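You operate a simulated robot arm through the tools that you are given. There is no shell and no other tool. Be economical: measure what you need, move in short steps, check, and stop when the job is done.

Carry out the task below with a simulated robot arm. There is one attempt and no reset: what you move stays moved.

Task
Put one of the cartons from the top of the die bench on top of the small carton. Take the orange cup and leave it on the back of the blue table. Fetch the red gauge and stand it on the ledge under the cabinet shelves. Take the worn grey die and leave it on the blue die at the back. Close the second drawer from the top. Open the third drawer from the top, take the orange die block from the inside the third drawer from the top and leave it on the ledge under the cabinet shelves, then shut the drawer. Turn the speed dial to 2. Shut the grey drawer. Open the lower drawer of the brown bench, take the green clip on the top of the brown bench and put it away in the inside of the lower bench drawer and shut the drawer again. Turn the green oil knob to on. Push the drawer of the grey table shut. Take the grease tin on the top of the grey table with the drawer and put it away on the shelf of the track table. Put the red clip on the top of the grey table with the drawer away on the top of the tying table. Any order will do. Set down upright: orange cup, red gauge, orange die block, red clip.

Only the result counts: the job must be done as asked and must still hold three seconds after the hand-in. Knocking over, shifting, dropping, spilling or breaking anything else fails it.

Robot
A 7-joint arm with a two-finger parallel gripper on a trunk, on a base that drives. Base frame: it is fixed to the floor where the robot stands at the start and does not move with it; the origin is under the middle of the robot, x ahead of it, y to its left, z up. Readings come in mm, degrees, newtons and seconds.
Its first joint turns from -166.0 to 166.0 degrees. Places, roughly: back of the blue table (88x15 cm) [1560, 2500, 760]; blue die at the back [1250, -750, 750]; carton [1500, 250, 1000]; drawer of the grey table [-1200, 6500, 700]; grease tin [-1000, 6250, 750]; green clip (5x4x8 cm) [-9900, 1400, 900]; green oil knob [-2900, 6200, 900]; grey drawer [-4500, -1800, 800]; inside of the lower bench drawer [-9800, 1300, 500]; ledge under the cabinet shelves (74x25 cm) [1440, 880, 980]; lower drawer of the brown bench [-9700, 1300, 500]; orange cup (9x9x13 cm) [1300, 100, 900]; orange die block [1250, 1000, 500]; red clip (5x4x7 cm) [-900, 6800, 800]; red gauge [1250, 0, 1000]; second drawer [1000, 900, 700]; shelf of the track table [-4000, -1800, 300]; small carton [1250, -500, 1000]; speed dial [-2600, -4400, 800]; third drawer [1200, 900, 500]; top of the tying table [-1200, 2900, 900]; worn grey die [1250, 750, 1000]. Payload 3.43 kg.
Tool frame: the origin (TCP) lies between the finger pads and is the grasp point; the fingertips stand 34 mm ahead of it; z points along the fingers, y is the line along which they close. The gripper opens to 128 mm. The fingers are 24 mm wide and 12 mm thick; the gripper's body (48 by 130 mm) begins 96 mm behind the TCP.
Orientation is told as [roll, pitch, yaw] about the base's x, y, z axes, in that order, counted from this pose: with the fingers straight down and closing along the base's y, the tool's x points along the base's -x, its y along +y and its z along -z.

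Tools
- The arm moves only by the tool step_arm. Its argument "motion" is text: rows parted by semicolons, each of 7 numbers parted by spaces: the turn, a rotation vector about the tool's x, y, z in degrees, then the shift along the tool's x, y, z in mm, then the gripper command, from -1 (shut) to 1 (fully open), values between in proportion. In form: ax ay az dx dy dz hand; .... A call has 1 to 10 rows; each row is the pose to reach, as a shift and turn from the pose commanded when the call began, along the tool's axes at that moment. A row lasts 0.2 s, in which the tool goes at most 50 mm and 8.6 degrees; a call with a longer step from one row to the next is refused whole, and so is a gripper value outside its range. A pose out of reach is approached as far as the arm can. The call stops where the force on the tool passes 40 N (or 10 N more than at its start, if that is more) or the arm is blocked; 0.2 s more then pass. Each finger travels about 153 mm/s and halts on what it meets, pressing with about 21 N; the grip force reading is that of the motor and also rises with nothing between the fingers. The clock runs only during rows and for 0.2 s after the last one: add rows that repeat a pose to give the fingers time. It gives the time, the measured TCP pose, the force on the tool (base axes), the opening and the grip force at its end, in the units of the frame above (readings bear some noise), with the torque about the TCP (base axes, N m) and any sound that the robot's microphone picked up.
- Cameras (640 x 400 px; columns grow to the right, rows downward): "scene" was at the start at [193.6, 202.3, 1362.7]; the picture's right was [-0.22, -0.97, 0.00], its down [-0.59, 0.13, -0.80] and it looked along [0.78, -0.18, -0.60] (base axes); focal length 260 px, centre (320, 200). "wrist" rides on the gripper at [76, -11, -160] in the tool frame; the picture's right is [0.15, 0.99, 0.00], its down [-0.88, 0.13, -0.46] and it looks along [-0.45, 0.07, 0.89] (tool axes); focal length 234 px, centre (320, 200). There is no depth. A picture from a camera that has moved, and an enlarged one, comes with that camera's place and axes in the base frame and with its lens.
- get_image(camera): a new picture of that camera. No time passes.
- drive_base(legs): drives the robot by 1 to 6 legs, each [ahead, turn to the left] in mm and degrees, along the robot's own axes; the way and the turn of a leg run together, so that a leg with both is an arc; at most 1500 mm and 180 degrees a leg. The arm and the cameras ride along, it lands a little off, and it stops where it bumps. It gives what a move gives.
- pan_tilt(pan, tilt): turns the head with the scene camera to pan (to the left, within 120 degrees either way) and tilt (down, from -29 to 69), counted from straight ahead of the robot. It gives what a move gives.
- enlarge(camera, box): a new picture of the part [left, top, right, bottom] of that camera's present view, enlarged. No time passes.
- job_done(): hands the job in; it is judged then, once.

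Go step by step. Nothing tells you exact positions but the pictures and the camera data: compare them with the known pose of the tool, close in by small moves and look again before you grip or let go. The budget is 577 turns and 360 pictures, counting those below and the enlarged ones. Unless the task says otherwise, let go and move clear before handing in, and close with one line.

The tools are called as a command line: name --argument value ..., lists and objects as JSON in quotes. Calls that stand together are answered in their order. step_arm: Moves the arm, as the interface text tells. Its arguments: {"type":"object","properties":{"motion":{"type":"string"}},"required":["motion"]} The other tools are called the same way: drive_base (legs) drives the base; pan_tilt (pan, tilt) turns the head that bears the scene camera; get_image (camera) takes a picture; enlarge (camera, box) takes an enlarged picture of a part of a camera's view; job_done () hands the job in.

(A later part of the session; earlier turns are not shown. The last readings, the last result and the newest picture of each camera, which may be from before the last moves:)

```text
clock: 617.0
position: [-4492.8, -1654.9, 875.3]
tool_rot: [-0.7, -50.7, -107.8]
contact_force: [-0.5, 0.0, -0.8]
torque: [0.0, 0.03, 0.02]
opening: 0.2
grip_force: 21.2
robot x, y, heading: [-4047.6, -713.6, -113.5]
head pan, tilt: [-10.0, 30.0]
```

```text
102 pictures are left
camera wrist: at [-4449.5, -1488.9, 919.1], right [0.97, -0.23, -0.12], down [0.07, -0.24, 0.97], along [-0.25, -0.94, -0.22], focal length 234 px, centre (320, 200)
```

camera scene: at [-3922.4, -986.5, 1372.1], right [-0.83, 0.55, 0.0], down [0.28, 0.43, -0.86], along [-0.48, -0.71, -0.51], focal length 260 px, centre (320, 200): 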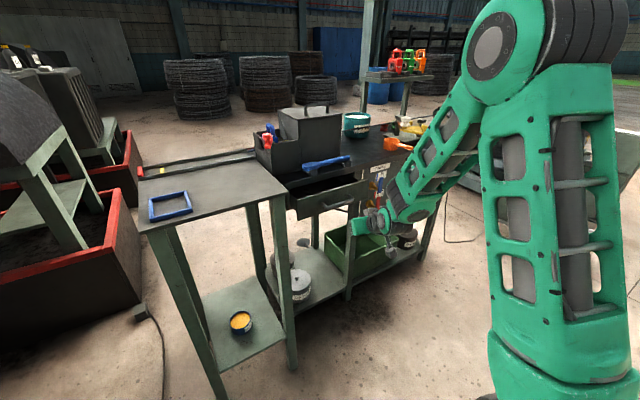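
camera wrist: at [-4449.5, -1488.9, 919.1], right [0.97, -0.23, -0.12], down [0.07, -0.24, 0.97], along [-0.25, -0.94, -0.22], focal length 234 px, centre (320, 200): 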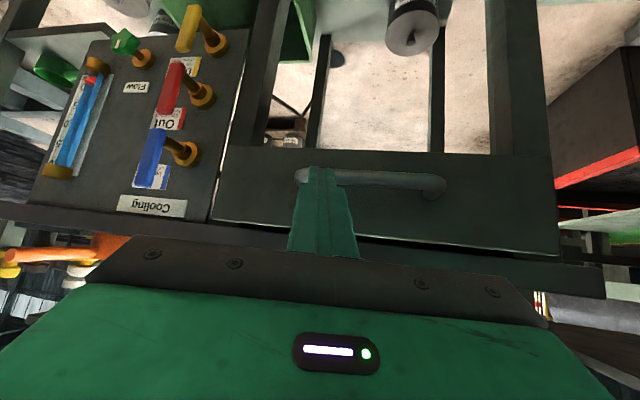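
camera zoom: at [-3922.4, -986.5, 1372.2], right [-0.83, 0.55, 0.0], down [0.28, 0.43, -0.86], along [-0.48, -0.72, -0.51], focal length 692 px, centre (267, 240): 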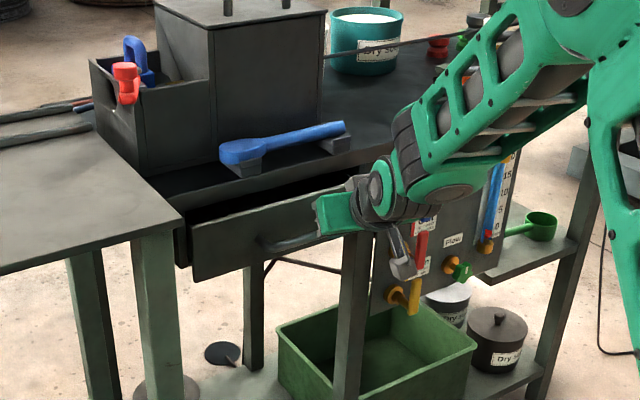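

step_arm --motion "0 0 0 7 17 -28 -1; 0 0 0 14 35 -57 -1; 0 0 0 2 41 -42 -1; 0 0 0 -10 47 -27 -1; 0 0 0 -22 53 -13 -1; 0 0 0 -34 59 2 -1; 0 0 0 -46 65 17 -1; 0 0 0 -58 72 31 -1; 0 0 0 -70 78 46 -1"

get_image --camera "wrist"

enlarge --camera "scene" --box '[240, 110, 440, 260]'

```text
clock: 619.0
position: [-4441.6, -1729.9, 912.7]
tool_rot: [-1.0, -51.0, -107.8]
contact_force: [-0.7, -1.0, -0.7]
torque: [-0.08, 0.01, 0.01]
opening: 0.0
grip_force: 20.8
robot x, y, heading: [-4044.1, -715.9, -113.6]
head pan, tilt: [-10.0, 30.0]
stopped in row 9: the force on the tool passed its limit at 67 N (the readings are from after the stop); the commanded pose is now the measured one
```

```text
101 pictures are left
camera wrist: at [-4397.0, -1565.1, 955.1], right [0.97, -0.23, -0.12], down [0.07, -0.24, 0.97], along [-0.25, -0.94, -0.21], focal length 234 px, centre (320, 200)
```

wrist: 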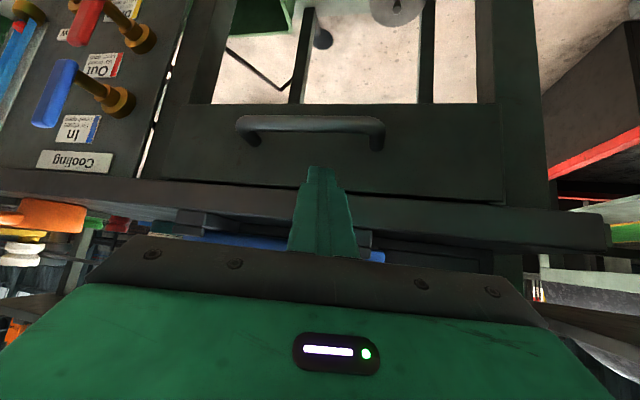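

```text
2.67 times, centred on (340, 185) of scene
camera zoom: at [-3922.6, -987.0, 1372.1], right [-0.83, 0.55, 0.0], down [0.28, 0.43, -0.86], along [-0.48, -0.71, -0.51], focal length 692 px, centre (267, 240)
```

zoom: 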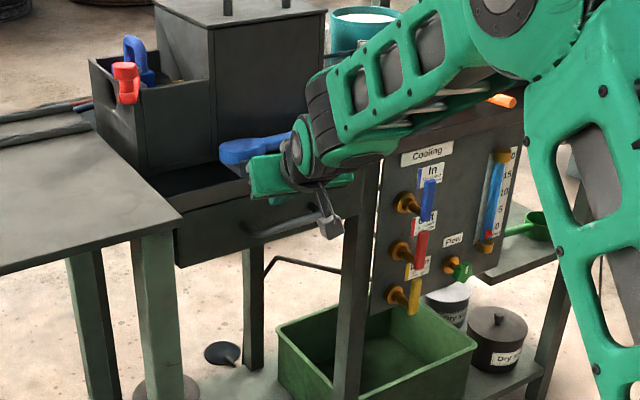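

enlarge --camera "wrist" --box '[120, 90, 560, 260]'

```text
1.45 times, centred on (340, 175) of wrist
camera zoom: at [-4397.0, -1565.1, 955.1], right [0.97, -0.23, -0.12], down [0.07, -0.24, 0.97], along [-0.25, -0.94, -0.21], focal length 341 px, centre (291, 236)
```

zoom: 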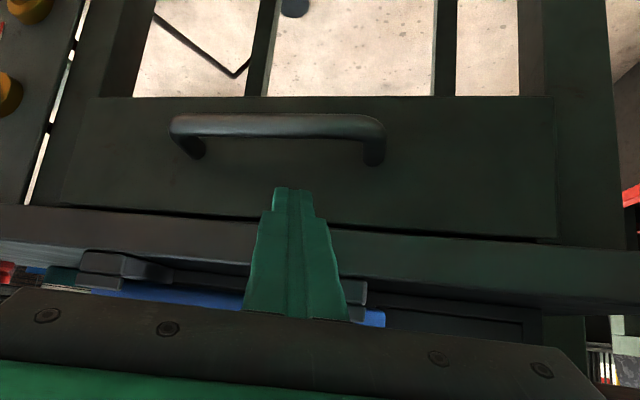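

step_arm --motion "0 0 0 20 -4 2 -1; 0 0 0 41 -8 3 -1; 0 0 0 41 -8 3 -1"

enlarge --camera "wrist" --box '[120, 90, 560, 260]'

```text
clock: 619.8
position: [-4441.5, -1704.2, 877.1]
tool_rot: [-1.1, -50.9, -107.8]
contact_force: [0.2, 0.1, -0.5]
torque: [-0.03, 0.04, -0.01]
opening: 0.1
grip_force: 21.2
robot x, y, heading: [-4043.9, -714.5, -113.5]
head pan, tilt: [-10.0, 30.0]
```

```text
1.45 times, centred on (340, 175) of wrist
camera zoom: at [-4397.6, -1539.4, 920.5], right [0.97, -0.23, -0.12], down [0.07, -0.24, 0.97], along [-0.25, -0.94, -0.21], focal length 341 px, centre (291, 236)
```

zoom: 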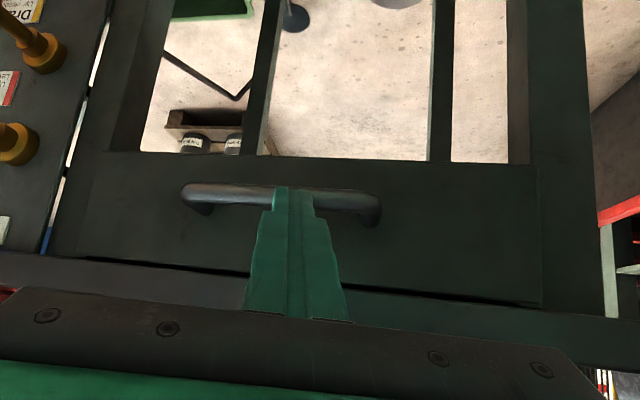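

step_arm --motion "0 0 0 -9 5 11 -1; 0 0 0 -18 9 22 -1; 0 0 0 -27 14 33 -1; 0 0 0 -36 18 44 -1; 0 0 0 -42 21 51 -1; 0 0 0 -48 24 59 -1; 0 0 0 -54 27 66 -1; 0 0 0 -60 30 73 -1"

enlarge --camera "wrist" --box '[120, 90, 560, 260]'

enlarge --camera "scene" --box '[280, 130, 380, 230]'

```text
clock: 620.1
position: [-4437.8, -1697.9, 889.6]
tool_rot: [-1.3, -51.1, -107.6]
contact_force: [-0.7, -0.6, -1.0]
torque: [-0.08, 0.03, -0.03]
opening: 0.0
grip_force: 21.1
robot x, y, heading: [-4043.7, -715.8, -113.5]
head pan, tilt: [-10.0, 30.0]
stopped in row 1: the force on the tool passed its limit at 68 N (the readings are from after the stop); the commanded pose is now the measured one
```

```text
1.45 times, centred on (340, 175) of wrist
camera zoom: at [-4393.1, -1533.0, 931.6], right [0.96, -0.23, -0.13], down [0.07, -0.23, 0.97], along [-0.25, -0.94, -0.21], focal length 341 px, centre (291, 236)
```

zoom: 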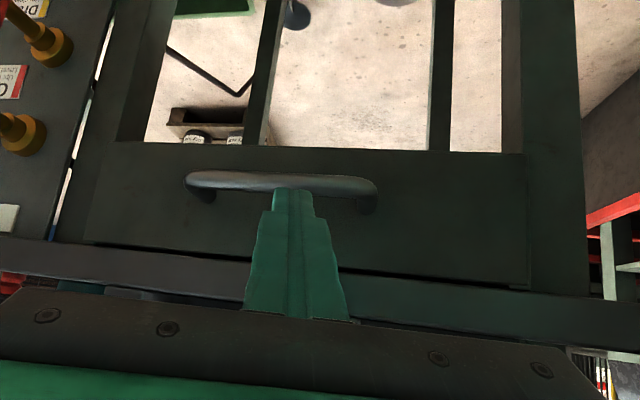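

```text
4.00 times, centred on (330, 180) of scene
camera zoom: at [-3922.6, -986.9, 1372.1], right [-0.83, 0.55, 0.0], down [0.28, 0.43, -0.86], along [-0.48, -0.71, -0.51], focal length 1039 px, centre (280, 280)
```

zoom: 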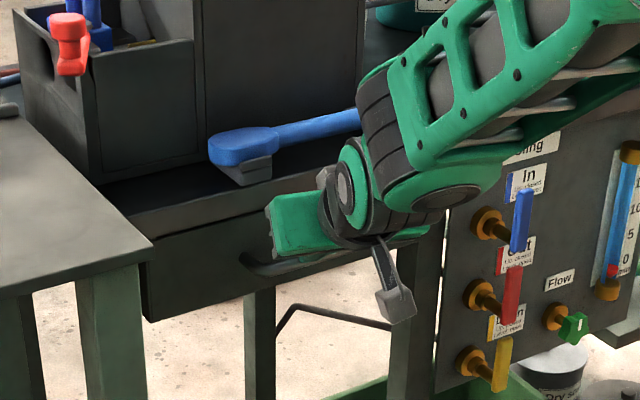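

step_arm --motion "0 0 0 29 -14 -34 -1; 0 0 0 57 -27 -68 -1; 0 0 0 22 -27 -100 -1; 0 0 0 -14 -27 -130 -1; 0 0 0 -50 -27 -160 -1; 0 0 0 -86 -27 -190 -1; 0 0 0 -122 -27 -220 -1"

pan_tilt --pan 0 --tilt 25

enlarge --camera "scene" --box '[160, 140, 400, 290]'

```text
clock: 621.7
position: [-4428.1, -1601.0, 1122.1]
tool_rot: [-1.3, -51.0, -107.7]
contact_force: [-0.3, -0.6, -0.7]
torque: [-0.01, -0.02, -0.01]
opening: 0.1
grip_force: 20.8
robot x, y, heading: [-4047.1, -716.0, -113.7]
head pan, tilt: [-10.0, 30.0]
```

```text
clock: 622.5
position: [-4428.8, -1602.4, 1122.3]
tool_rot: [-1.3, -51.0, -107.7]
contact_force: [-0.3, 0.4, -0.2]
torque: [0.03, 0.02, -0.05]
opening: 0.0
grip_force: 20.7
robot x, y, heading: [-4043.0, -715.5, -113.8]
head pan, tilt: [0.0, 25.0]
```

```text
2.67 times, centred on (280, 215) of scene
camera zoom: at [-3909.2, -995.5, 1380.1], right [-0.92, 0.4, 0.0], down [0.17, 0.4, -0.9], along [-0.36, -0.82, -0.44], focal length 692 px, centre (427, 160)
```

zoom: 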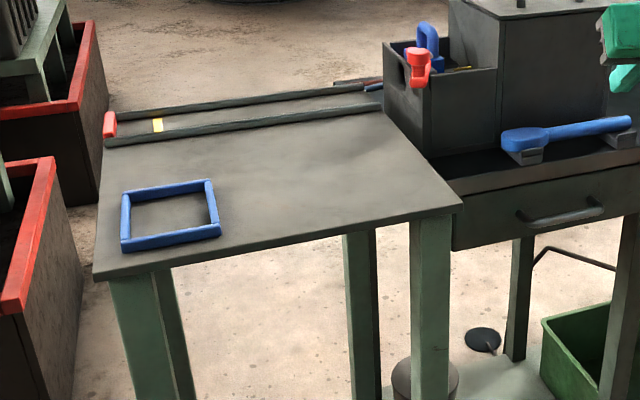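

step_arm --motion "0 4 0 25 0 -40 -1; 0 8 0 50 0 -80 -1; 0 12 0 75 0 -120 -1; 0 16 0 100 0 -160 -1; 0 20 0 125 0 -200 -1; 0 25 0 150 0 -240 -1; 0 30 0 176 0 -281 -1"

drive_base --legs '[[-500, 0], [0, 112], [1400, 0], [1100, 0]]'

```text
clock: 624.1
position: [-4323.3, -1289.1, 1161.3]
tool_rot: [-0.8, -20.9, -108.4]
contact_force: [0.4, -0.8, -0.7]
torque: [0.05, -0.03, -0.03]
opening: 0.0
grip_force: 20.9
robot x, y, heading: [-4046.9, -716.5, -113.5]
head pan, tilt: [0.0, 25.0]
```

```text
clock: 635.1
position: [-2773.8, -314.7, 1164.0]
tool_rot: [-0.9, -21.2, 3.1]
contact_force: [-2.6, 0.0, 0.8]
torque: [-0.03, -0.24, 0.01]
opening: 0.0
grip_force: 21.6
robot x, y, heading: [-3396.0, -273.1, 0.4]
head pan, tilt: [0.0, 25.0]
stopped in leg 3: the robot was blocked; the commanded pose is now the measured one
```

get_image --camera "scene"

get_image --camera "wrist"

```text
94 pictures are left
camera scene: at [-3201.1, -36.9, 1380.1], right [0.01, -1.0, 0.0], down [-0.44, 0.0, -0.9], along [0.9, 0.01, -0.44], focal length 260 px, centre (320, 200)
```

scene: 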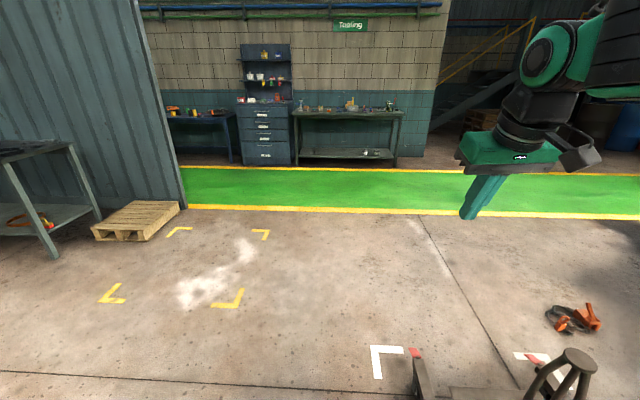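

```text
93 pictures are left
camera wrist: at [-2901.3, -331.3, 1287.1], right [-0.19, 0.98, -0.07], down [0.65, 0.17, 0.74], along [0.74, 0.09, -0.67], focal length 234 px, centre (320, 200)
```

wrist: 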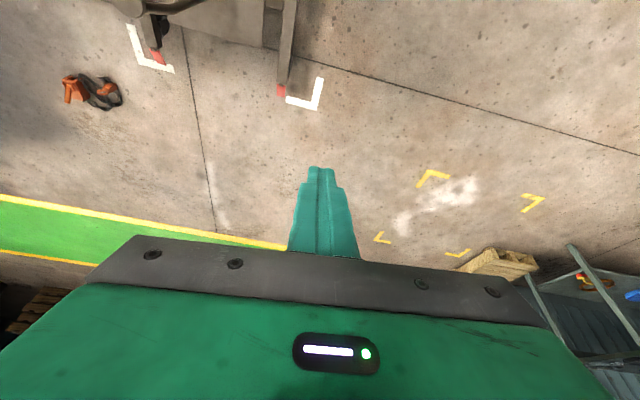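

The base bumped the trolley; I back off and check whether it moved from its floor marks.

drive_base --legs '[[-300, 0]]'

pan_tilt --pan -35 --tilt 40

get_image --camera "scene"

```text
clock: 637.1
position: [-3078.9, -314.1, 1170.1]
tool_rot: [-0.9, -21.8, 3.4]
contact_force: [-0.7, -0.1, -0.5]
torque: [-0.02, -0.01, 0.01]
opening: 0.0
grip_force: 21.5
robot x, y, heading: [-3701.9, -270.9, 0.4]
head pan, tilt: [0.0, 25.0]
```

```text
clock: 638.2
position: [-3094.1, -314.5, 1178.1]
tool_rot: [-1.0, -22.5, 3.4]
contact_force: [-0.1, 0.0, 0.3]
torque: [-0.03, -0.04, -0.03]
opening: 0.1
grip_force: 21.3
robot x, y, heading: [-3701.9, -272.5, 0.6]
head pan, tilt: [-35.0, 40.0]
```

```text
92 pictures are left
camera scene: at [-3523.6, -87.4, 1357.1], right [-0.57, -0.82, 0.01], down [-0.54, 0.36, -0.76], along [0.62, -0.43, -0.65], focal length 260 px, centre (320, 200)
```

scene: 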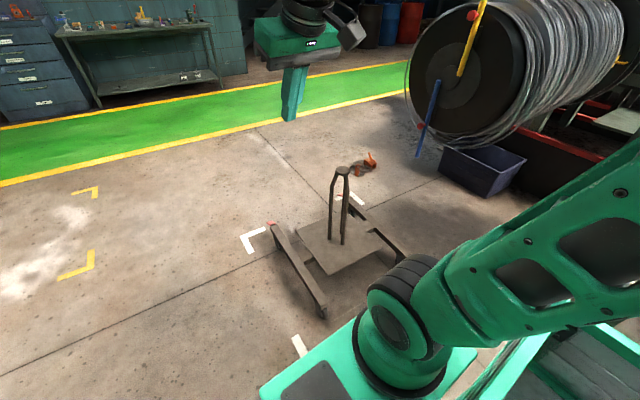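

enlarge --camera "scene" --box '[220, 150, 460, 370]'

```text
1.82 times, centred on (340, 260) of scene
camera zoom: at [-3523.6, -87.4, 1357.1], right [-0.57, -0.82, 0.01], down [-0.54, 0.36, -0.76], along [0.62, -0.43, -0.65], focal length 472 px, centre (284, 91)
```

zoom: 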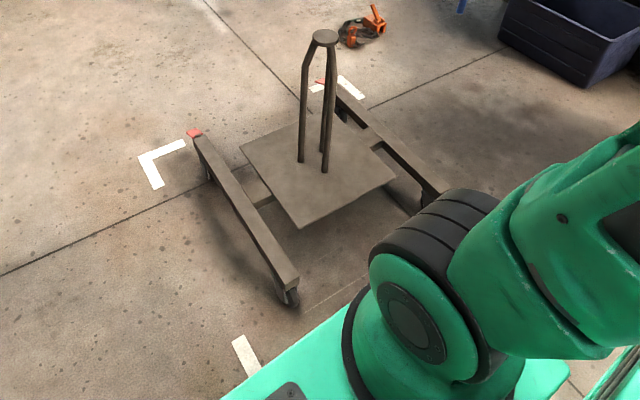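

The trolley is still centred in its floor marks (x centre −2703 against −2701), so it did not shift. I drive round it toward the control panel.

drive_base --legs '[[0, 90], [550, 0], [0, -90], [1300, 0], [1200, 0]]'

drive_base --legs '[[0, -90], [1300, 0]]'

pan_tilt --pan -20 --tilt 12

get_image --camera "scene"

```text
clock: 662.0
position: [-613.5, 265.7, 1177.2]
tool_rot: [-1.0, -22.5, 3.5]
contact_force: [-0.2, -0.3, -0.8]
torque: [0.01, 0.04, -0.02]
opening: 0.1
grip_force: 21.0
robot x, y, heading: [-1221.5, 306.1, 0.6]
head pan, tilt: [-35.0, 40.0]
```

```text
clock: 672.9
position: [-1241.3, -1583.6, 1183.3]
tool_rot: [-1.0, -23.4, -86.2]
contact_force: [0.1, -0.2, -0.3]
torque: [-0.02, -0.01, 0.01]
opening: 0.0
grip_force: 21.2
robot x, y, heading: [-1206.2, -991.3, -89.3]
head pan, tilt: [-35.0, 40.0]
```

```text
clock: 673.8
position: [-1241.8, -1568.0, 1191.4]
tool_rot: [-1.1, -24.1, -86.1]
contact_force: [-0.5, -0.2, -0.7]
torque: [0.0, 0.01, 0.02]
opening: 0.1
grip_force: 21.1
robot x, y, heading: [-1208.5, -985.9, -89.1]
head pan, tilt: [-20.0, 12.0]
```

```text
90 pictures are left
camera scene: at [-998.7, -1186.5, 1401.2], right [-0.94, 0.33, 0.0], down [0.07, 0.21, -0.98], along [-0.32, -0.92, -0.22], focal length 260 px, centre (320, 200)
```

scene: 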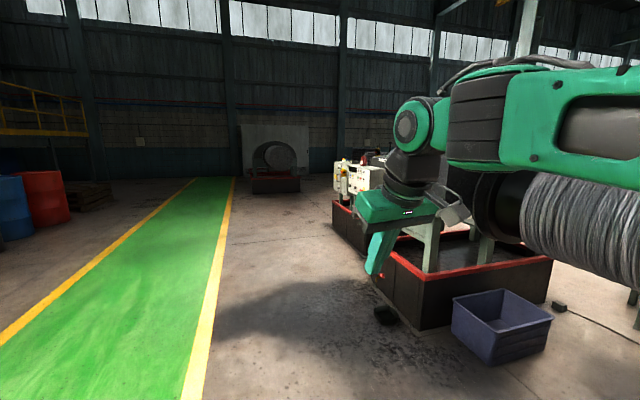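

drive_base --legs '[[1300, 0], [900, 0]]'

pan_tilt --pan -45 --tilt 20

get_image --camera "scene"

```text
clock: 684.9
position: [-1210.3, -3767.6, 1191.0]
tool_rot: [-1.1, -24.0, -86.1]
contact_force: [0.3, -0.1, 0.3]
torque: [0.02, -0.02, 0.01]
opening: 0.0
grip_force: 20.8
robot x, y, heading: [-1170.3, -3190.2, -89.3]
head pan, tilt: [-20.0, 12.0]
```

```text
clock: 685.8
position: [-1211.1, -3753.7, 1198.7]
tool_rot: [-1.1, -24.7, -86.2]
contact_force: [0.8, -0.8, -0.2]
torque: [-0.01, -0.01, -0.01]
opening: 0.0
grip_force: 21.2
robot x, y, heading: [-1171.1, -3190.3, -89.4]
head pan, tilt: [-45.0, 20.0]
```

```text
89 pictures are left
camera scene: at [-1000.5, -3364.9, 1388.6], right [-0.72, 0.7, 0.01], down [0.24, 0.26, -0.94], along [-0.66, -0.67, -0.35], focal length 260 px, centre (320, 200)
```

scene: 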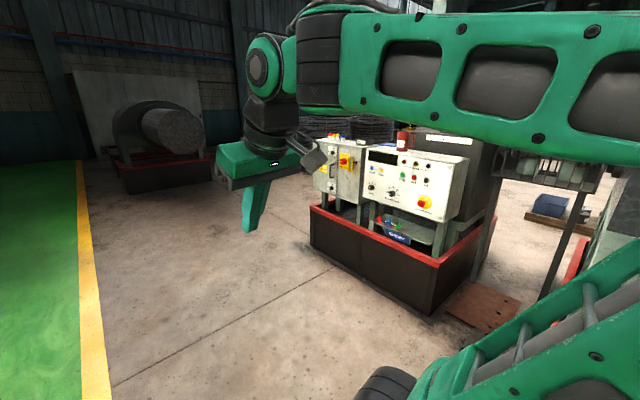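

enlarge --camera "scene" --box '[300, 110, 500, 260]'

```text
2.67 times, centred on (400, 185) of scene
camera zoom: at [-1000.5, -3364.9, 1388.6], right [-0.72, 0.7, 0.01], down [0.24, 0.26, -0.94], along [-0.66, -0.67, -0.35], focal length 692 px, centre (107, 240)
```

zoom: 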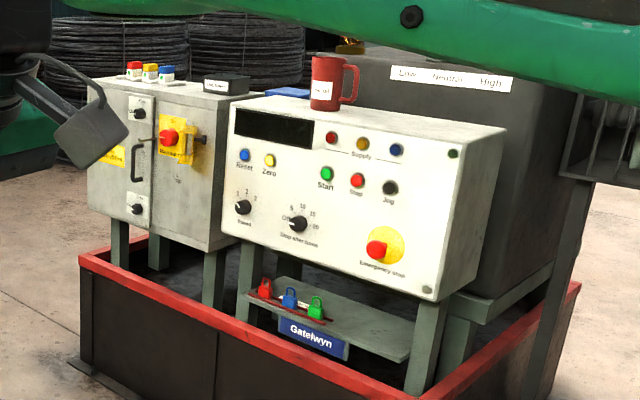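

drive_base --legs '[[1240, 0], [0, -90], [250, 0]]'

pan_tilt --pan 5 --tilt 25

get_image --camera "scene"

```text
clock: 698.0
position: [-1972.7, -4399.7, 1197.8]
tool_rot: [-1.1, -24.7, -177.0]
contact_force: [-0.2, 0.3, -0.6]
torque: [-0.04, 0.01, 0.0]
opening: 0.3
grip_force: 20.9
robot x, y, heading: [-1412.9, -4450.6, -179.9]
head pan, tilt: [-45.0, 20.0]
```

```text
clock: 699.1
position: [-1956.3, -4399.5, 1205.7]
tool_rot: [-1.1, -25.4, -176.9]
contact_force: [0.0, 0.6, 0.3]
torque: [0.0, 0.01, 0.01]
opening: 0.0
grip_force: 20.9
robot x, y, heading: [-1410.3, -4448.0, -179.8]
head pan, tilt: [5.0, 25.0]
```

```text
87 pictures are left
camera scene: at [-1610.2, -4693.5, 1380.1], right [-0.09, 1.0, 0.0], down [0.43, 0.04, -0.9], along [-0.9, -0.08, -0.43], focal length 260 px, centre (320, 200)
```

scene: 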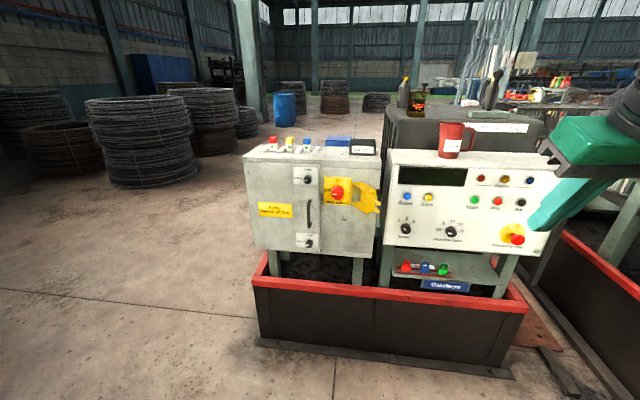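

enlarge --camera "scene" --box '[370, 190, 480, 260]'

```text
5.71 times, centred on (425, 225) of scene
camera zoom: at [-1610.2, -4693.5, 1380.1], right [-0.09, 1.0, 0.0], down [0.43, 0.04, -0.9], along [-0.9, -0.08, -0.43], focal length 1484 px, centre (-280, 57)
```

zoom: 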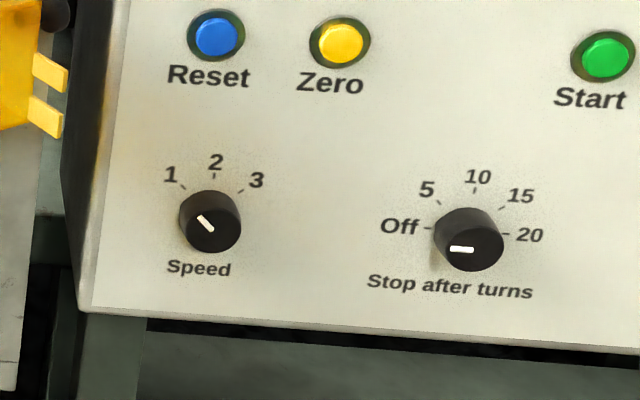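

step_arm --motion "0 -5 0 -17 0 45 0; 0 -10 0 -35 0 90 0; 0 -15 0 -52 0 135 0; 0 -20 0 -69 0 180 0; 0 -26 0 -86 0 225 0; 0 -32 0 -104 0 270 0; 0 -38 0 -121 0 315 0.3; 0 -44 0 -138 0 360 0.3; 0 -50 0 -156 0 405 0.3; 0 -56 0 -173 0 450 0.3"

get_image --camera "scene"

get_image --camera "wrist"

```text
clock: 701.4
position: [-2306.3, -4410.8, 875.2]
tool_rot: [-7.3, -81.5, -170.3]
contact_force: [1.1, -0.3, -0.2]
torque: [0.01, -0.1, -0.06]
opening: 83.3
grip_force: 0.1
robot x, y, heading: [-1411.7, -4448.9, -179.8]
head pan, tilt: [5.0, 25.0]
```

```text
85 pictures are left
camera scene: at [-1609.2, -4693.7, 1380.2], right [-0.09, 1.0, 0.0], down [0.43, 0.04, -0.9], along [-0.9, -0.08, -0.43], focal length 260 px, centre (320, 200)
```

scene: 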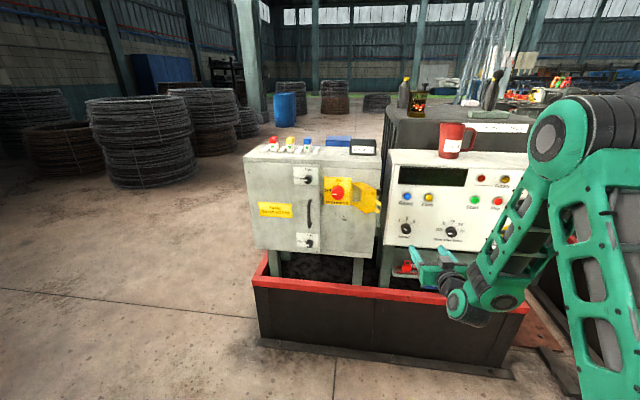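

```text
84 pictures are left
camera wrist: at [-2138.2, -4391.9, 824.2], right [0.06, -0.98, -0.16], down [0.33, -0.13, 0.94], along [-0.94, -0.11, 0.31], focal length 234 px, centre (320, 200)
```

wrist: 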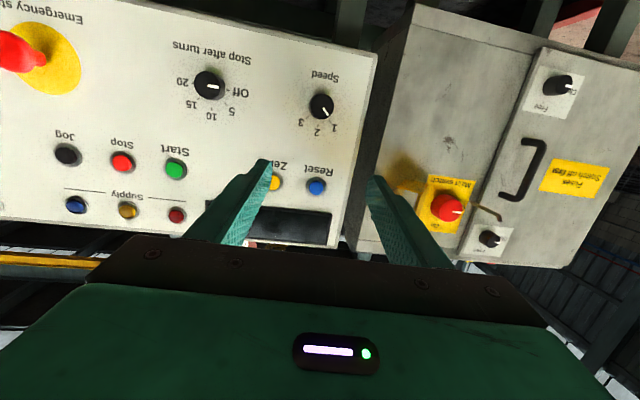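

step_arm --motion "0 -2 0 12 0 41 0.3; 0 -4 0 25 1 83 0.3; 0 -6 0 37 1 124 0.3; 0 -8.4 0 50 2 166 0.3; 0 -8.4 0 50 2 166 0.3"

get_image --camera "wrist"

enlarge --camera "scene" --box '[370, 180, 500, 290]'

```text
clock: 702.5
position: [-2461.8, -4417.1, 799.4]
tool_rot: [-81.7, -89.0, -95.8]
contact_force: [0.1, -0.8, -0.1]
torque: [0.02, 0.01, 0.05]
opening: 83.2
grip_force: 0.0
robot x, y, heading: [-1407.5, -4448.0, -179.9]
head pan, tilt: [5.0, 25.0]
```

```text
83 pictures are left
camera wrist: at [-2304.0, -4397.7, 724.8], right [0.04, -0.99, -0.16], down [0.46, -0.13, 0.88], along [-0.89, -0.11, 0.45], focal length 234 px, centre (320, 200)
```

wrist: 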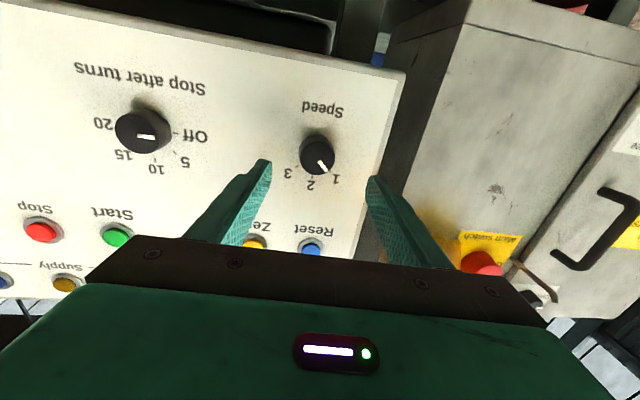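

```text
3.64 times, centred on (435, 235) of scene
camera zoom: at [-1610.4, -4693.5, 1380.1], right [-0.09, 1.0, 0.0], down [0.43, 0.04, -0.9], along [-0.9, -0.08, -0.43], focal length 944 px, centre (-98, 73)
```

zoom: 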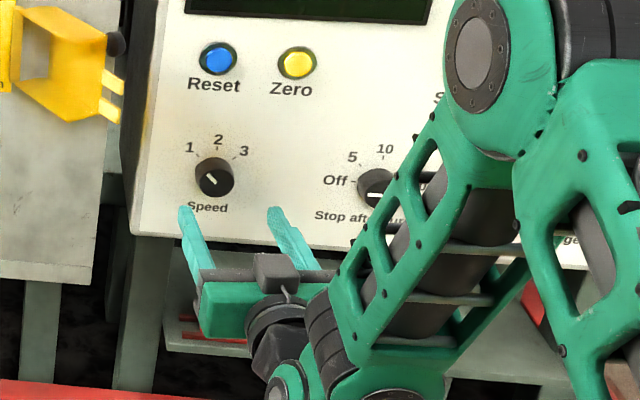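

step_arm --motion "0 0 0 0 0 30 0.3; 0 0 0 0 0 55 0.3; 0 0 0 0 0 70 0.3; 0 0 0 0 0 70 0.3"

get_image --camera "wrist"

enlarge --camera "scene" --box '[370, 180, 500, 290]'

```text
clock: 703.5
position: [-2533.4, -4419.2, 799.5]
tool_rot: [-79.8, -89.0, -97.6]
contact_force: [-0.2, 0.4, -0.5]
torque: [0.0, 0.0, 0.0]
opening: 83.6
grip_force: 0.1
robot x, y, heading: [-1405.3, -4446.5, -179.9]
head pan, tilt: [5.0, 25.0]
```

```text
81 pictures are left
camera wrist: at [-2373.9, -4401.0, 724.9], right [0.04, -0.99, -0.16], down [0.46, -0.13, 0.88], along [-0.89, -0.11, 0.45], focal length 234 px, centre (320, 200)
```

wrist: 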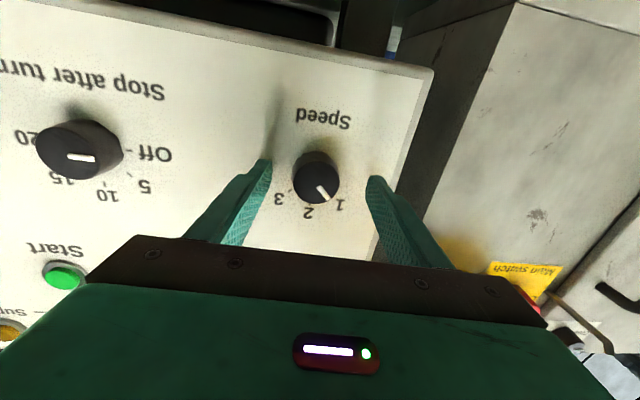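

```text
3.64 times, centred on (435, 235) of scene
camera zoom: at [-1610.5, -4693.5, 1380.1], right [-0.09, 1.0, 0.0], down [0.43, 0.04, -0.9], along [-0.9, -0.08, -0.44], focal length 944 px, centre (-98, 73)
```

zoom: 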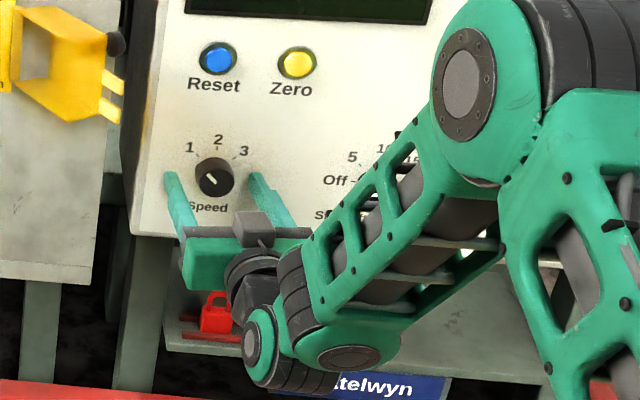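

step_arm --motion "0 0 0 0 0 8 0.3; 0 0 0 0 0 16 0.3; 0 0 0 0 0 16 0.3"

get_image --camera "wrist"

```text
clock: 704.1
position: [-2532.0, -4420.0, 811.8]
tool_rot: [-110.6, -88.8, -66.8]
contact_force: [0.8, -0.2, -1.0]
torque: [-0.06, 0.17, -0.06]
opening: 83.3
grip_force: 0.2
robot x, y, heading: [-1408.4, -4447.7, -180.1]
head pan, tilt: [5.0, 25.0]
stopped in row 2: the force on the tool passed its limit at 64 N (the readings are from after the stop); the commanded pose is now the measured one
```

```text
79 pictures are left
camera wrist: at [-2373.2, -4401.2, 735.8], right [0.04, -0.99, -0.17], down [0.47, -0.13, 0.87], along [-0.88, -0.11, 0.46], focal length 234 px, centre (320, 200)
```

wrist: 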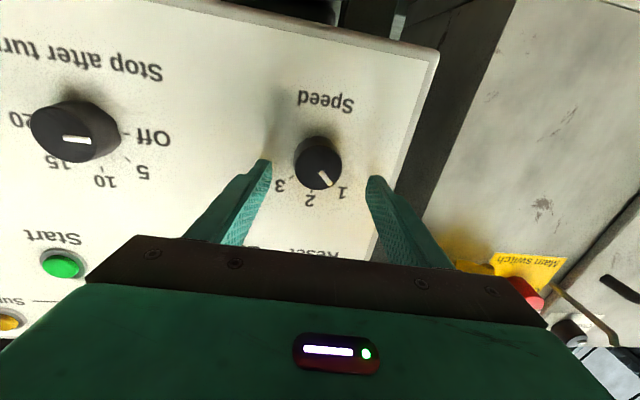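

step_arm --motion "0 0 0 6 0 3 0.3; 0 0 0 12 0 7 0.3; 0 0 0 12 0 7 0.3"

get_image --camera "wrist"

```text
clock: 704.9
position: [-2538.0, -4419.9, 799.4]
tool_rot: [-109.0, -88.9, -68.5]
contact_force: [-0.1, 0.2, -1.3]
torque: [0.03, -0.01, -0.02]
opening: 83.4
grip_force: 0.0
robot x, y, heading: [-1410.7, -4447.6, -180.1]
head pan, tilt: [5.0, 25.0]
```

```text
78 pictures are left
camera wrist: at [-2380.3, -4400.9, 723.7], right [0.04, -0.99, -0.17], down [0.47, -0.13, 0.87], along [-0.88, -0.11, 0.46], focal length 234 px, centre (320, 200)
```

wrist: 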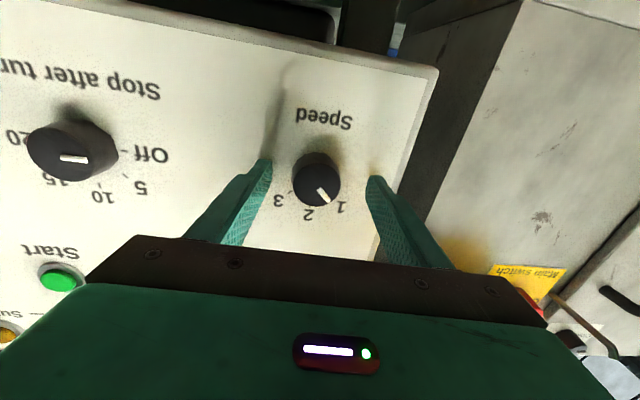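

step_arm --motion "0 0 0 0 0 0 0; 0 0 0 0 0 0 -0.3; 0 0 0 0 0 0 -1; 0 0 0 0 0 0 -1; 0 0 0 0 0 0 -1"

get_image --camera "wrist"

```text
clock: 706.1
position: [-2537.9, -4417.0, 799.8]
tool_rot: [-107.8, -88.7, -70.0]
contact_force: [-3.5, 26.9, 0.5]
torque: [0.0, 0.03, -1.75]
opening: 41.6
grip_force: 44.7
robot x, y, heading: [-1409.2, -4450.6, -179.8]
head pan, tilt: [5.0, 25.0]
```

```text
77 pictures are left
camera wrist: at [-2380.4, -4397.6, 723.6], right [0.04, -0.98, -0.17], down [0.47, -0.13, 0.87], along [-0.88, -0.11, 0.46], focal length 234 px, centre (320, 200)
```

wrist: 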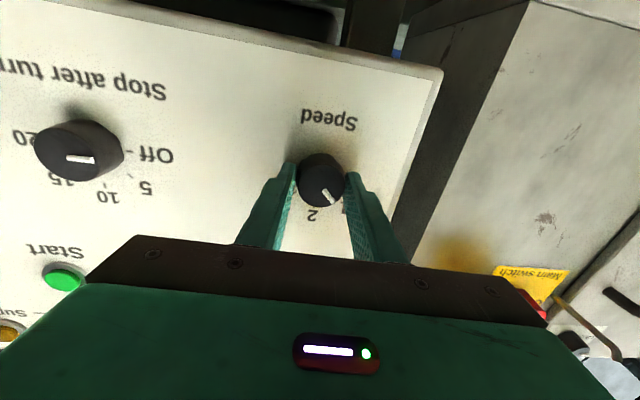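

step_arm --motion "0 0 0 0 -3 0 -1; 0 0 0 0 -3 0 -1"

step_arm --motion "0 0 7 0 0 0 -1; 0 0 14 0 0 0 -1; 0 0 21 0 0 0 -1; 0 0 28 0 0 0 -1; 0 0 35 0 0 0 -1; 0 0 41 0 0 0 -1; 0 0 46 0 0 0 -1; 0 0 46 0 0 0 -1"

get_image --camera "wrist"

enlarge --camera "scene" --box '[370, 180, 480, 260]'

```text
clock: 706.7
position: [-2538.7, -4415.2, 799.4]
tool_rot: [-109.9, -88.8, -67.5]
contact_force: [-3.8, 21.8, -0.9]
torque: [-0.01, 0.16, -1.59]
opening: 42.0
grip_force: 44.4
robot x, y, heading: [-1411.8, -4453.3, -179.9]
head pan, tilt: [5.0, 25.0]
```

```text
clock: 708.5
position: [-2537.9, -4416.2, 798.9]
tool_rot: [90.4, -45.1, 92.1]
contact_force: [4.8, 14.7, -2.8]
torque: [-0.01, -0.34, -1.21]
opening: 41.0
grip_force: 45.3
robot x, y, heading: [-1413.8, -4449.3, -179.9]
head pan, tilt: [5.0, 25.0]
```

```text
76 pictures are left
camera wrist: at [-2377.7, -4456.1, 737.2], right [0.04, -0.8, 0.6], down [0.44, 0.55, 0.71], along [-0.9, 0.23, 0.37], focal length 234 px, centre (320, 200)
```

wrist: 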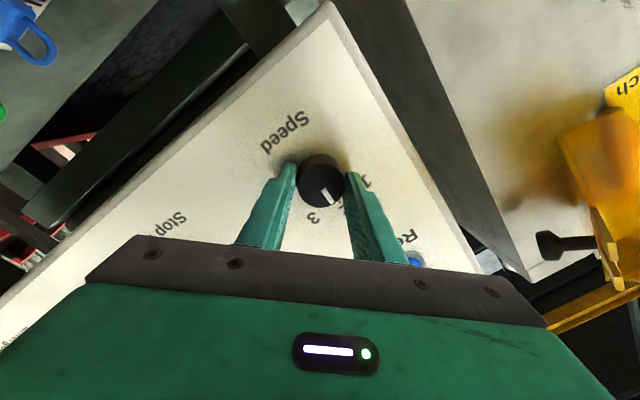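

```text
5.00 times, centred on (425, 220) of scene
camera zoom: at [-1610.4, -4693.0, 1380.2], right [-0.09, 1.0, 0.0], down [0.43, 0.04, -0.9], along [-0.9, -0.08, -0.43], focal length 1298 px, centre (-205, 100)
```

zoom: 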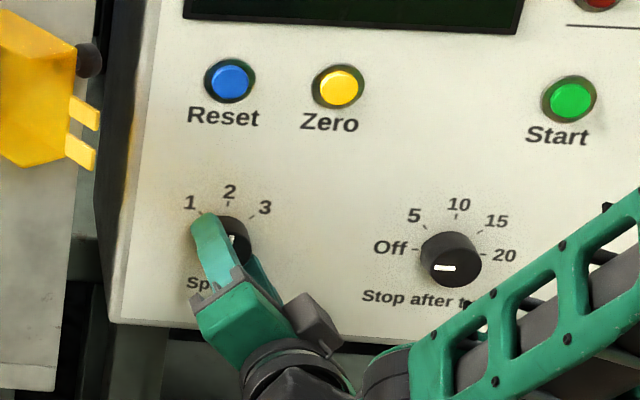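

step_arm --motion "0 0 0 0 0 0 -0.2; 0 0 0 0 0 0 0.1; 0 0 0 0 0 0 0.3; 0 0 0 0 0 -25 0.3; 0 0 0 0 0 -60 0.3; 0 0 0 0 0 -100 0.3; 0 0 0 0 0 -140 0.3"

enlarge --camera "scene" --box '[370, 180, 480, 260]'

enlarge --camera "wrist" --box '[250, 80, 410, 220]'

```text
clock: 710.1
position: [-2399.5, -4410.3, 799.4]
tool_rot: [90.5, -45.2, 91.9]
contact_force: [0.2, -0.6, 0.2]
torque: [0.0, 0.03, 0.06]
opening: 83.2
grip_force: 0.0
robot x, y, heading: [-1408.7, -4451.1, -179.6]
head pan, tilt: [5.0, 25.0]
```

```text
5.00 times, centred on (425, 220) of scene
camera zoom: at [-1610.5, -4693.3, 1380.1], right [-0.09, 1.0, 0.0], down [0.43, 0.04, -0.9], along [-0.9, -0.08, -0.44], focal length 1298 px, centre (-205, 100)
```

zoom: 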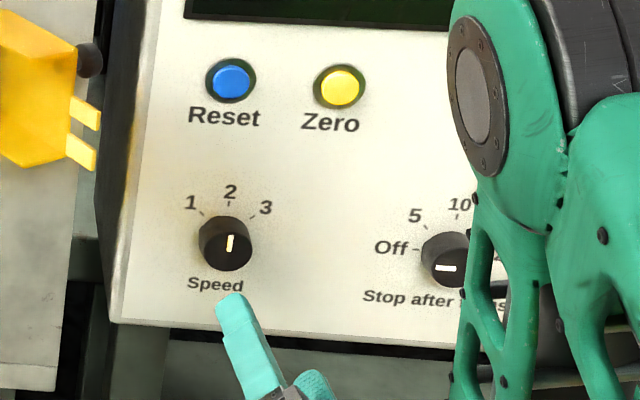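

```text
2.86 times, centred on (330, 150) of wrist
camera zoom: at [-2238.5, -4451.6, 737.1], right [0.04, -0.8, 0.59], down [0.44, 0.55, 0.71], along [-0.9, 0.23, 0.37], focal length 669 px, centre (291, 343)
```

zoom: 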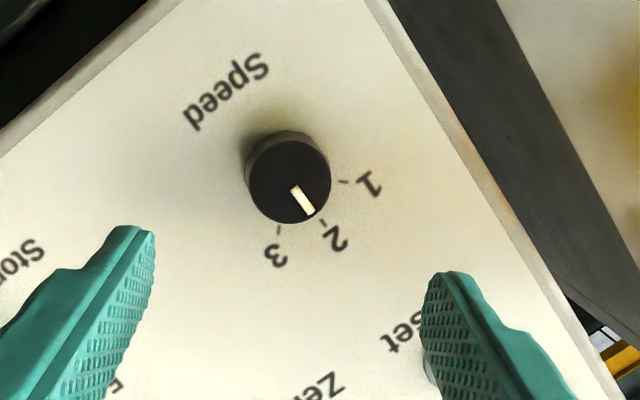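

step_arm --motion "0 0 -8 0 0 -20 0; 0 0 -16 0 0 -40 -1; 0 0 -24 0 0 -60 -1; 0 0 -32 0 0 -80 -1; 0 0 -40 0 0 -100 -1; 0 0 -46 0 0 -120 -1"

step_arm --motion "0 7 0 -40 0 0 -1; 0 14 0 -80 0 -5 -1; 0 21 0 -120 0 -10 -1; 0 28 0 -160 0 -20 -1; 0 35 0 -200 0 -30 -1; 0 42 0 -240 0 -40 -1; 0 49 0 -280 0 -50 -1; 0 56 0 -320 0 -60 -1; 0 63 0 -360 0 -70 -1; 0 68 0 -400 0 -80 -1"

```text
clock: 711.5
position: [-2278.9, -4406.2, 797.1]
tool_rot: [-108.4, -88.7, -69.0]
contact_force: [0.8, -0.3, 0.7]
torque: [-0.01, -0.05, -0.01]
opening: 0.1
grip_force: 21.2
robot x, y, heading: [-1408.4, -4445.5, -179.9]
head pan, tilt: [5.0, 25.0]
```

```text
clock: 713.7
position: [-2195.1, -4408.4, 1198.2]
tool_rot: [-1.2, -22.3, -177.0]
contact_force: [0.8, -0.1, -0.3]
torque: [-0.03, 0.0, -0.01]
opening: 0.0
grip_force: 21.5
robot x, y, heading: [-1408.3, -4446.5, -179.8]
head pan, tilt: [5.0, 25.0]
```

step_arm --motion "0 0 0 40 0 -16 -1; 0 0 0 80 0 -32 -1; 0 0 0 120 0 -48 -1; 0 0 0 157 0 -64 -1"

drive_base --legs '[[0, -90], [1450, 0], [1450, 0], [1450, 0], [500, 0], [0, 90]]'

pan_tilt --pan 0 --tilt 10

get_image --camera "scene"

```text
clock: 714.7
position: [-2026.0, -4402.7, 1196.0]
tool_rot: [-1.2, -22.2, -177.0]
contact_force: [0.0, -0.2, 0.2]
torque: [0.01, -0.05, 0.03]
opening: 0.3
grip_force: 21.5
robot x, y, heading: [-1410.7, -4446.3, -179.9]
head pan, tilt: [5.0, 25.0]
```

```text
clock: 747.0
position: [-2105.8, 420.6, 1196.5]
tool_rot: [-1.1, -22.4, -175.9]
contact_force: [-0.1, -0.6, 0.1]
torque: [0.01, -0.02, 0.02]
opening: 0.0
grip_force: 20.9
robot x, y, heading: [-1491.0, 407.6, -178.6]
head pan, tilt: [5.0, 25.0]
```

```text
clock: 747.7
position: [-2090.6, 420.7, 1203.5]
tool_rot: [-1.1, -23.2, -175.8]
contact_force: [-0.2, -0.3, 0.7]
torque: [-0.04, 0.02, 0.0]
opening: 0.0
grip_force: 20.8
robot x, y, heading: [-1493.3, 404.8, -178.7]
head pan, tilt: [0.0, 10.0]
```

```text
72 pictures are left
camera scene: at [-1686.3, 162.9, 1404.4], right [-0.02, 1.0, 0.0], down [0.19, 0.0, -0.98], along [-0.98, -0.02, -0.19], focal length 260 px, centre (320, 200)
```

scene: 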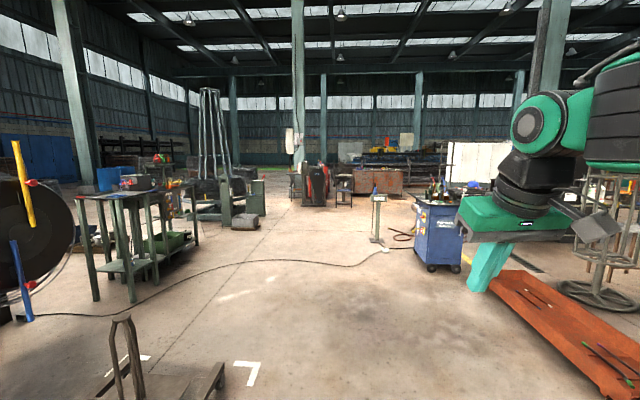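

drive_base --legs '[[1450, 0], [1350, 0]]'

get_image --camera "scene"

```text
clock: 761.4
position: [-4872.0, 390.3, 1202.2]
tool_rot: [-1.2, -23.1, -176.7]
contact_force: [-0.5, -0.6, -0.5]
torque: [0.0, 0.0, 0.01]
opening: 0.0
grip_force: 21.5
robot x, y, heading: [-4270.3, 367.2, -179.6]
head pan, tilt: [0.0, 10.0]
```

```text
71 pictures are left
camera scene: at [-4471.4, 126.5, 1404.5], right [-0.01, 1.0, 0.0], down [0.19, 0.0, -0.98], along [-0.98, -0.01, -0.19], focal length 260 px, centre (320, 200)
```

scene: 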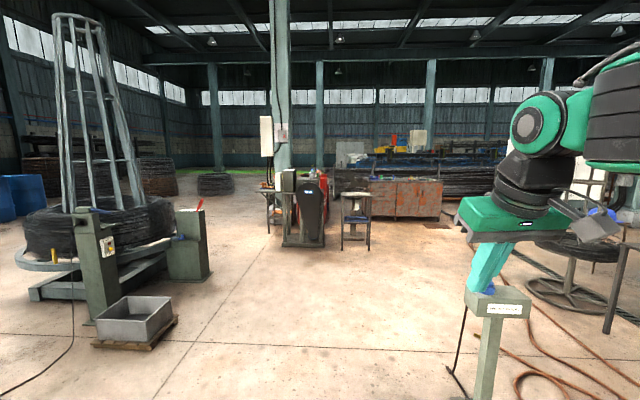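

pan_tilt --pan 0 --tilt 45

get_image --camera "scene"

```text
clock: 762.4
position: [-4856.9, 390.8, 1211.1]
tool_rot: [-1.4, -23.7, -176.7]
contact_force: [0.1, -0.4, -0.2]
torque: [-0.01, 0.0, -0.01]
opening: 0.1
grip_force: 20.9
robot x, y, heading: [-4273.9, 361.6, -179.5]
head pan, tilt: [0.0, 45.0]
```

```text
70 pictures are left
camera scene: at [-4459.1, 126.6, 1349.7], right [-0.01, 1.0, 0.0], down [0.72, 0.01, -0.7], along [-0.7, -0.01, -0.72], focal length 260 px, centre (320, 200)
```

scene: 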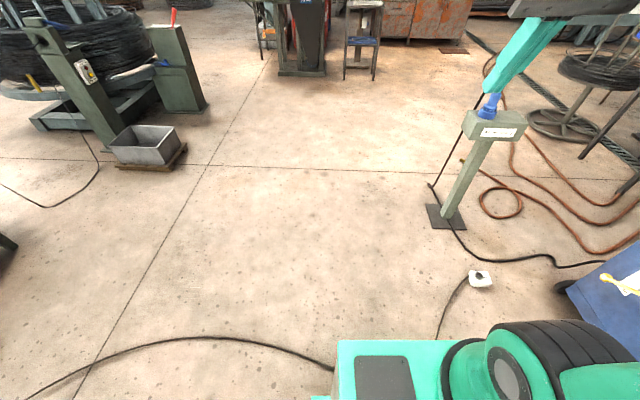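

drive_base --legs '[[0, 3], [500, 0]]'

get_image --camera "scene"

```text
clock: 765.9
position: [-5358.8, 330.3, 1209.7]
tool_rot: [-1.3, -23.9, -173.9]
contact_force: [0.4, 1.4, 1.0]
torque: [0.01, 0.0, 0.01]
opening: 0.3
grip_force: 20.9
robot x, y, heading: [-4773.2, 335.9, -176.5]
head pan, tilt: [0.0, 45.0]
```

```text
69 pictures are left
camera scene: at [-4949.0, 86.9, 1349.7], right [-0.06, 1.0, 0.0], down [0.72, 0.04, -0.7], along [-0.7, -0.04, -0.72], focal length 260 px, centre (320, 200)
```

scene: 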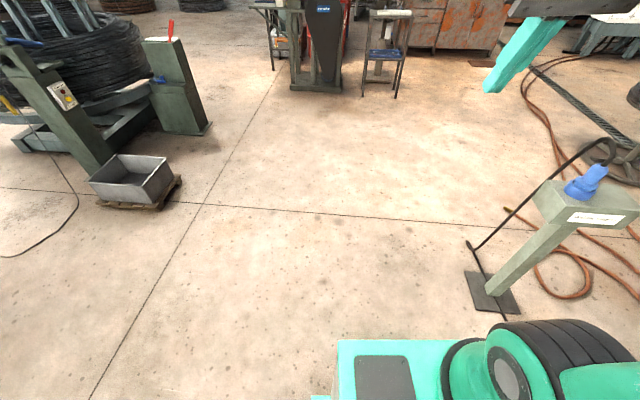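

drive_base --legs '[[1450, -2], [600, 0]]'

pan_tilt --pan -25 --tilt 20

get_image --camera "scene"

```text
clock: 776.2
position: [-7386.9, 250.1, 1217.6]
tool_rot: [-1.4, -24.5, -174.8]
contact_force: [-0.1, 0.7, -1.2]
torque: [-0.02, 0.02, 0.01]
opening: 0.0
grip_force: 20.5
robot x, y, heading: [-6819.1, 244.9, -177.4]
head pan, tilt: [0.0, 45.0]
```

```text
clock: 777.1
position: [-7371.6, 250.3, 1223.9]
tool_rot: [-1.4, -25.3, -174.8]
contact_force: [0.5, -0.6, 0.0]
torque: [-0.03, 0.02, -0.02]
opening: 0.0
grip_force: 20.9
robot x, y, heading: [-6816.8, 244.9, -177.5]
head pan, tilt: [-25.0, 20.0]
```

```text
68 pictures are left
camera scene: at [-7001.0, 37.6, 1388.2], right [0.38, 0.92, 0.01], down [0.33, -0.13, -0.94], along [-0.86, 0.36, -0.35], focal length 260 px, centre (320, 200)
```

scene: 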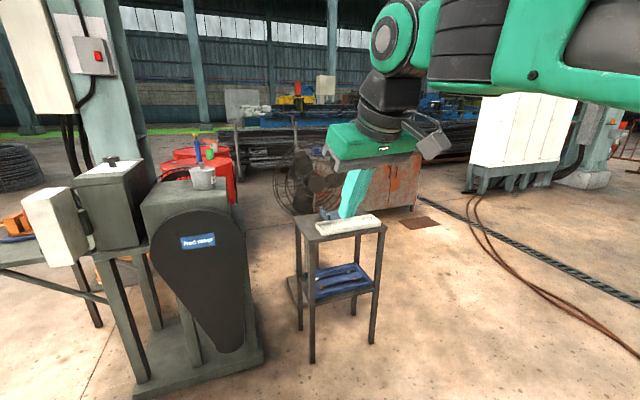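

drive_base --legs '[[0, -66], [1150, 0], [0, 60]]'

pan_tilt --pan 0 --tilt 20

get_image --camera "scene"

```text
clock: 789.3
position: [-7876.2, 1347.2, 1224.6]
tool_rot: [-1.5, -25.2, 179.3]
contact_force: [-0.5, -0.5, -0.4]
torque: [-0.01, 0.01, -0.02]
opening: 0.0
grip_force: 21.4
robot x, y, heading: [-7319.7, 1290.0, 176.3]
head pan, tilt: [-25.0, 20.0]
```

```text
clock: 790.2
position: [-7861.4, 1346.9, 1231.5]
tool_rot: [-1.3, -25.9, 179.3]
contact_force: [-0.4, -0.5, -0.4]
torque: [-0.02, 0.0, 0.02]
opening: 0.1
grip_force: 22.1
robot x, y, heading: [-7321.4, 1288.0, 176.4]
head pan, tilt: [0.0, 20.0]
```

```text
67 pictures are left
camera scene: at [-7538.8, 1067.0, 1388.2], right [0.06, 1.0, 0.0], down [0.35, -0.02, -0.94], along [-0.93, 0.06, -0.35], focal length 260 px, centre (320, 200)
```

scene: 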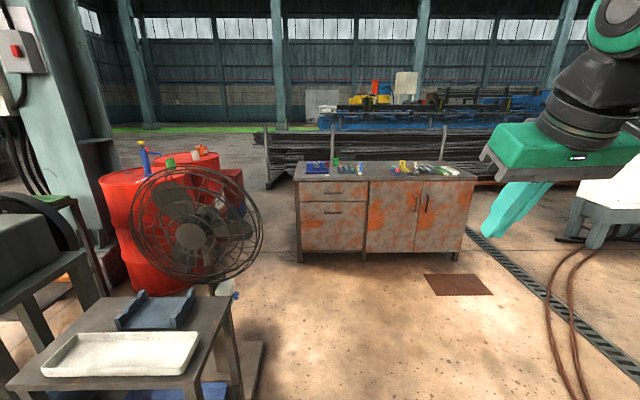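

enlarge --camera "scene" --box '[270, 140, 490, 280]'

```text
2.86 times, centred on (380, 210) of scene
camera zoom: at [-7538.8, 1067.0, 1388.2], right [0.06, 1.0, 0.0], down [0.35, -0.02, -0.94], along [-0.93, 0.06, -0.35], focal length 742 px, centre (149, 171)
```

zoom: 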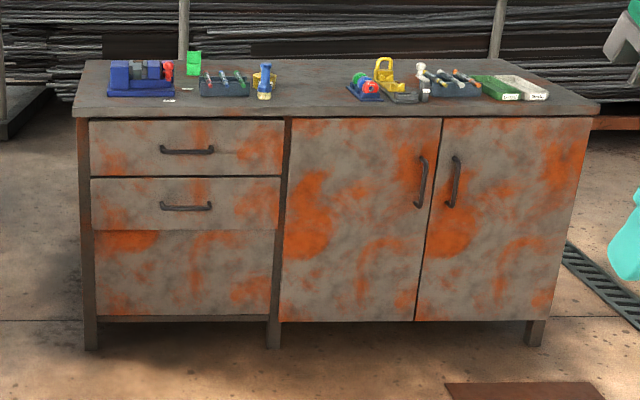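

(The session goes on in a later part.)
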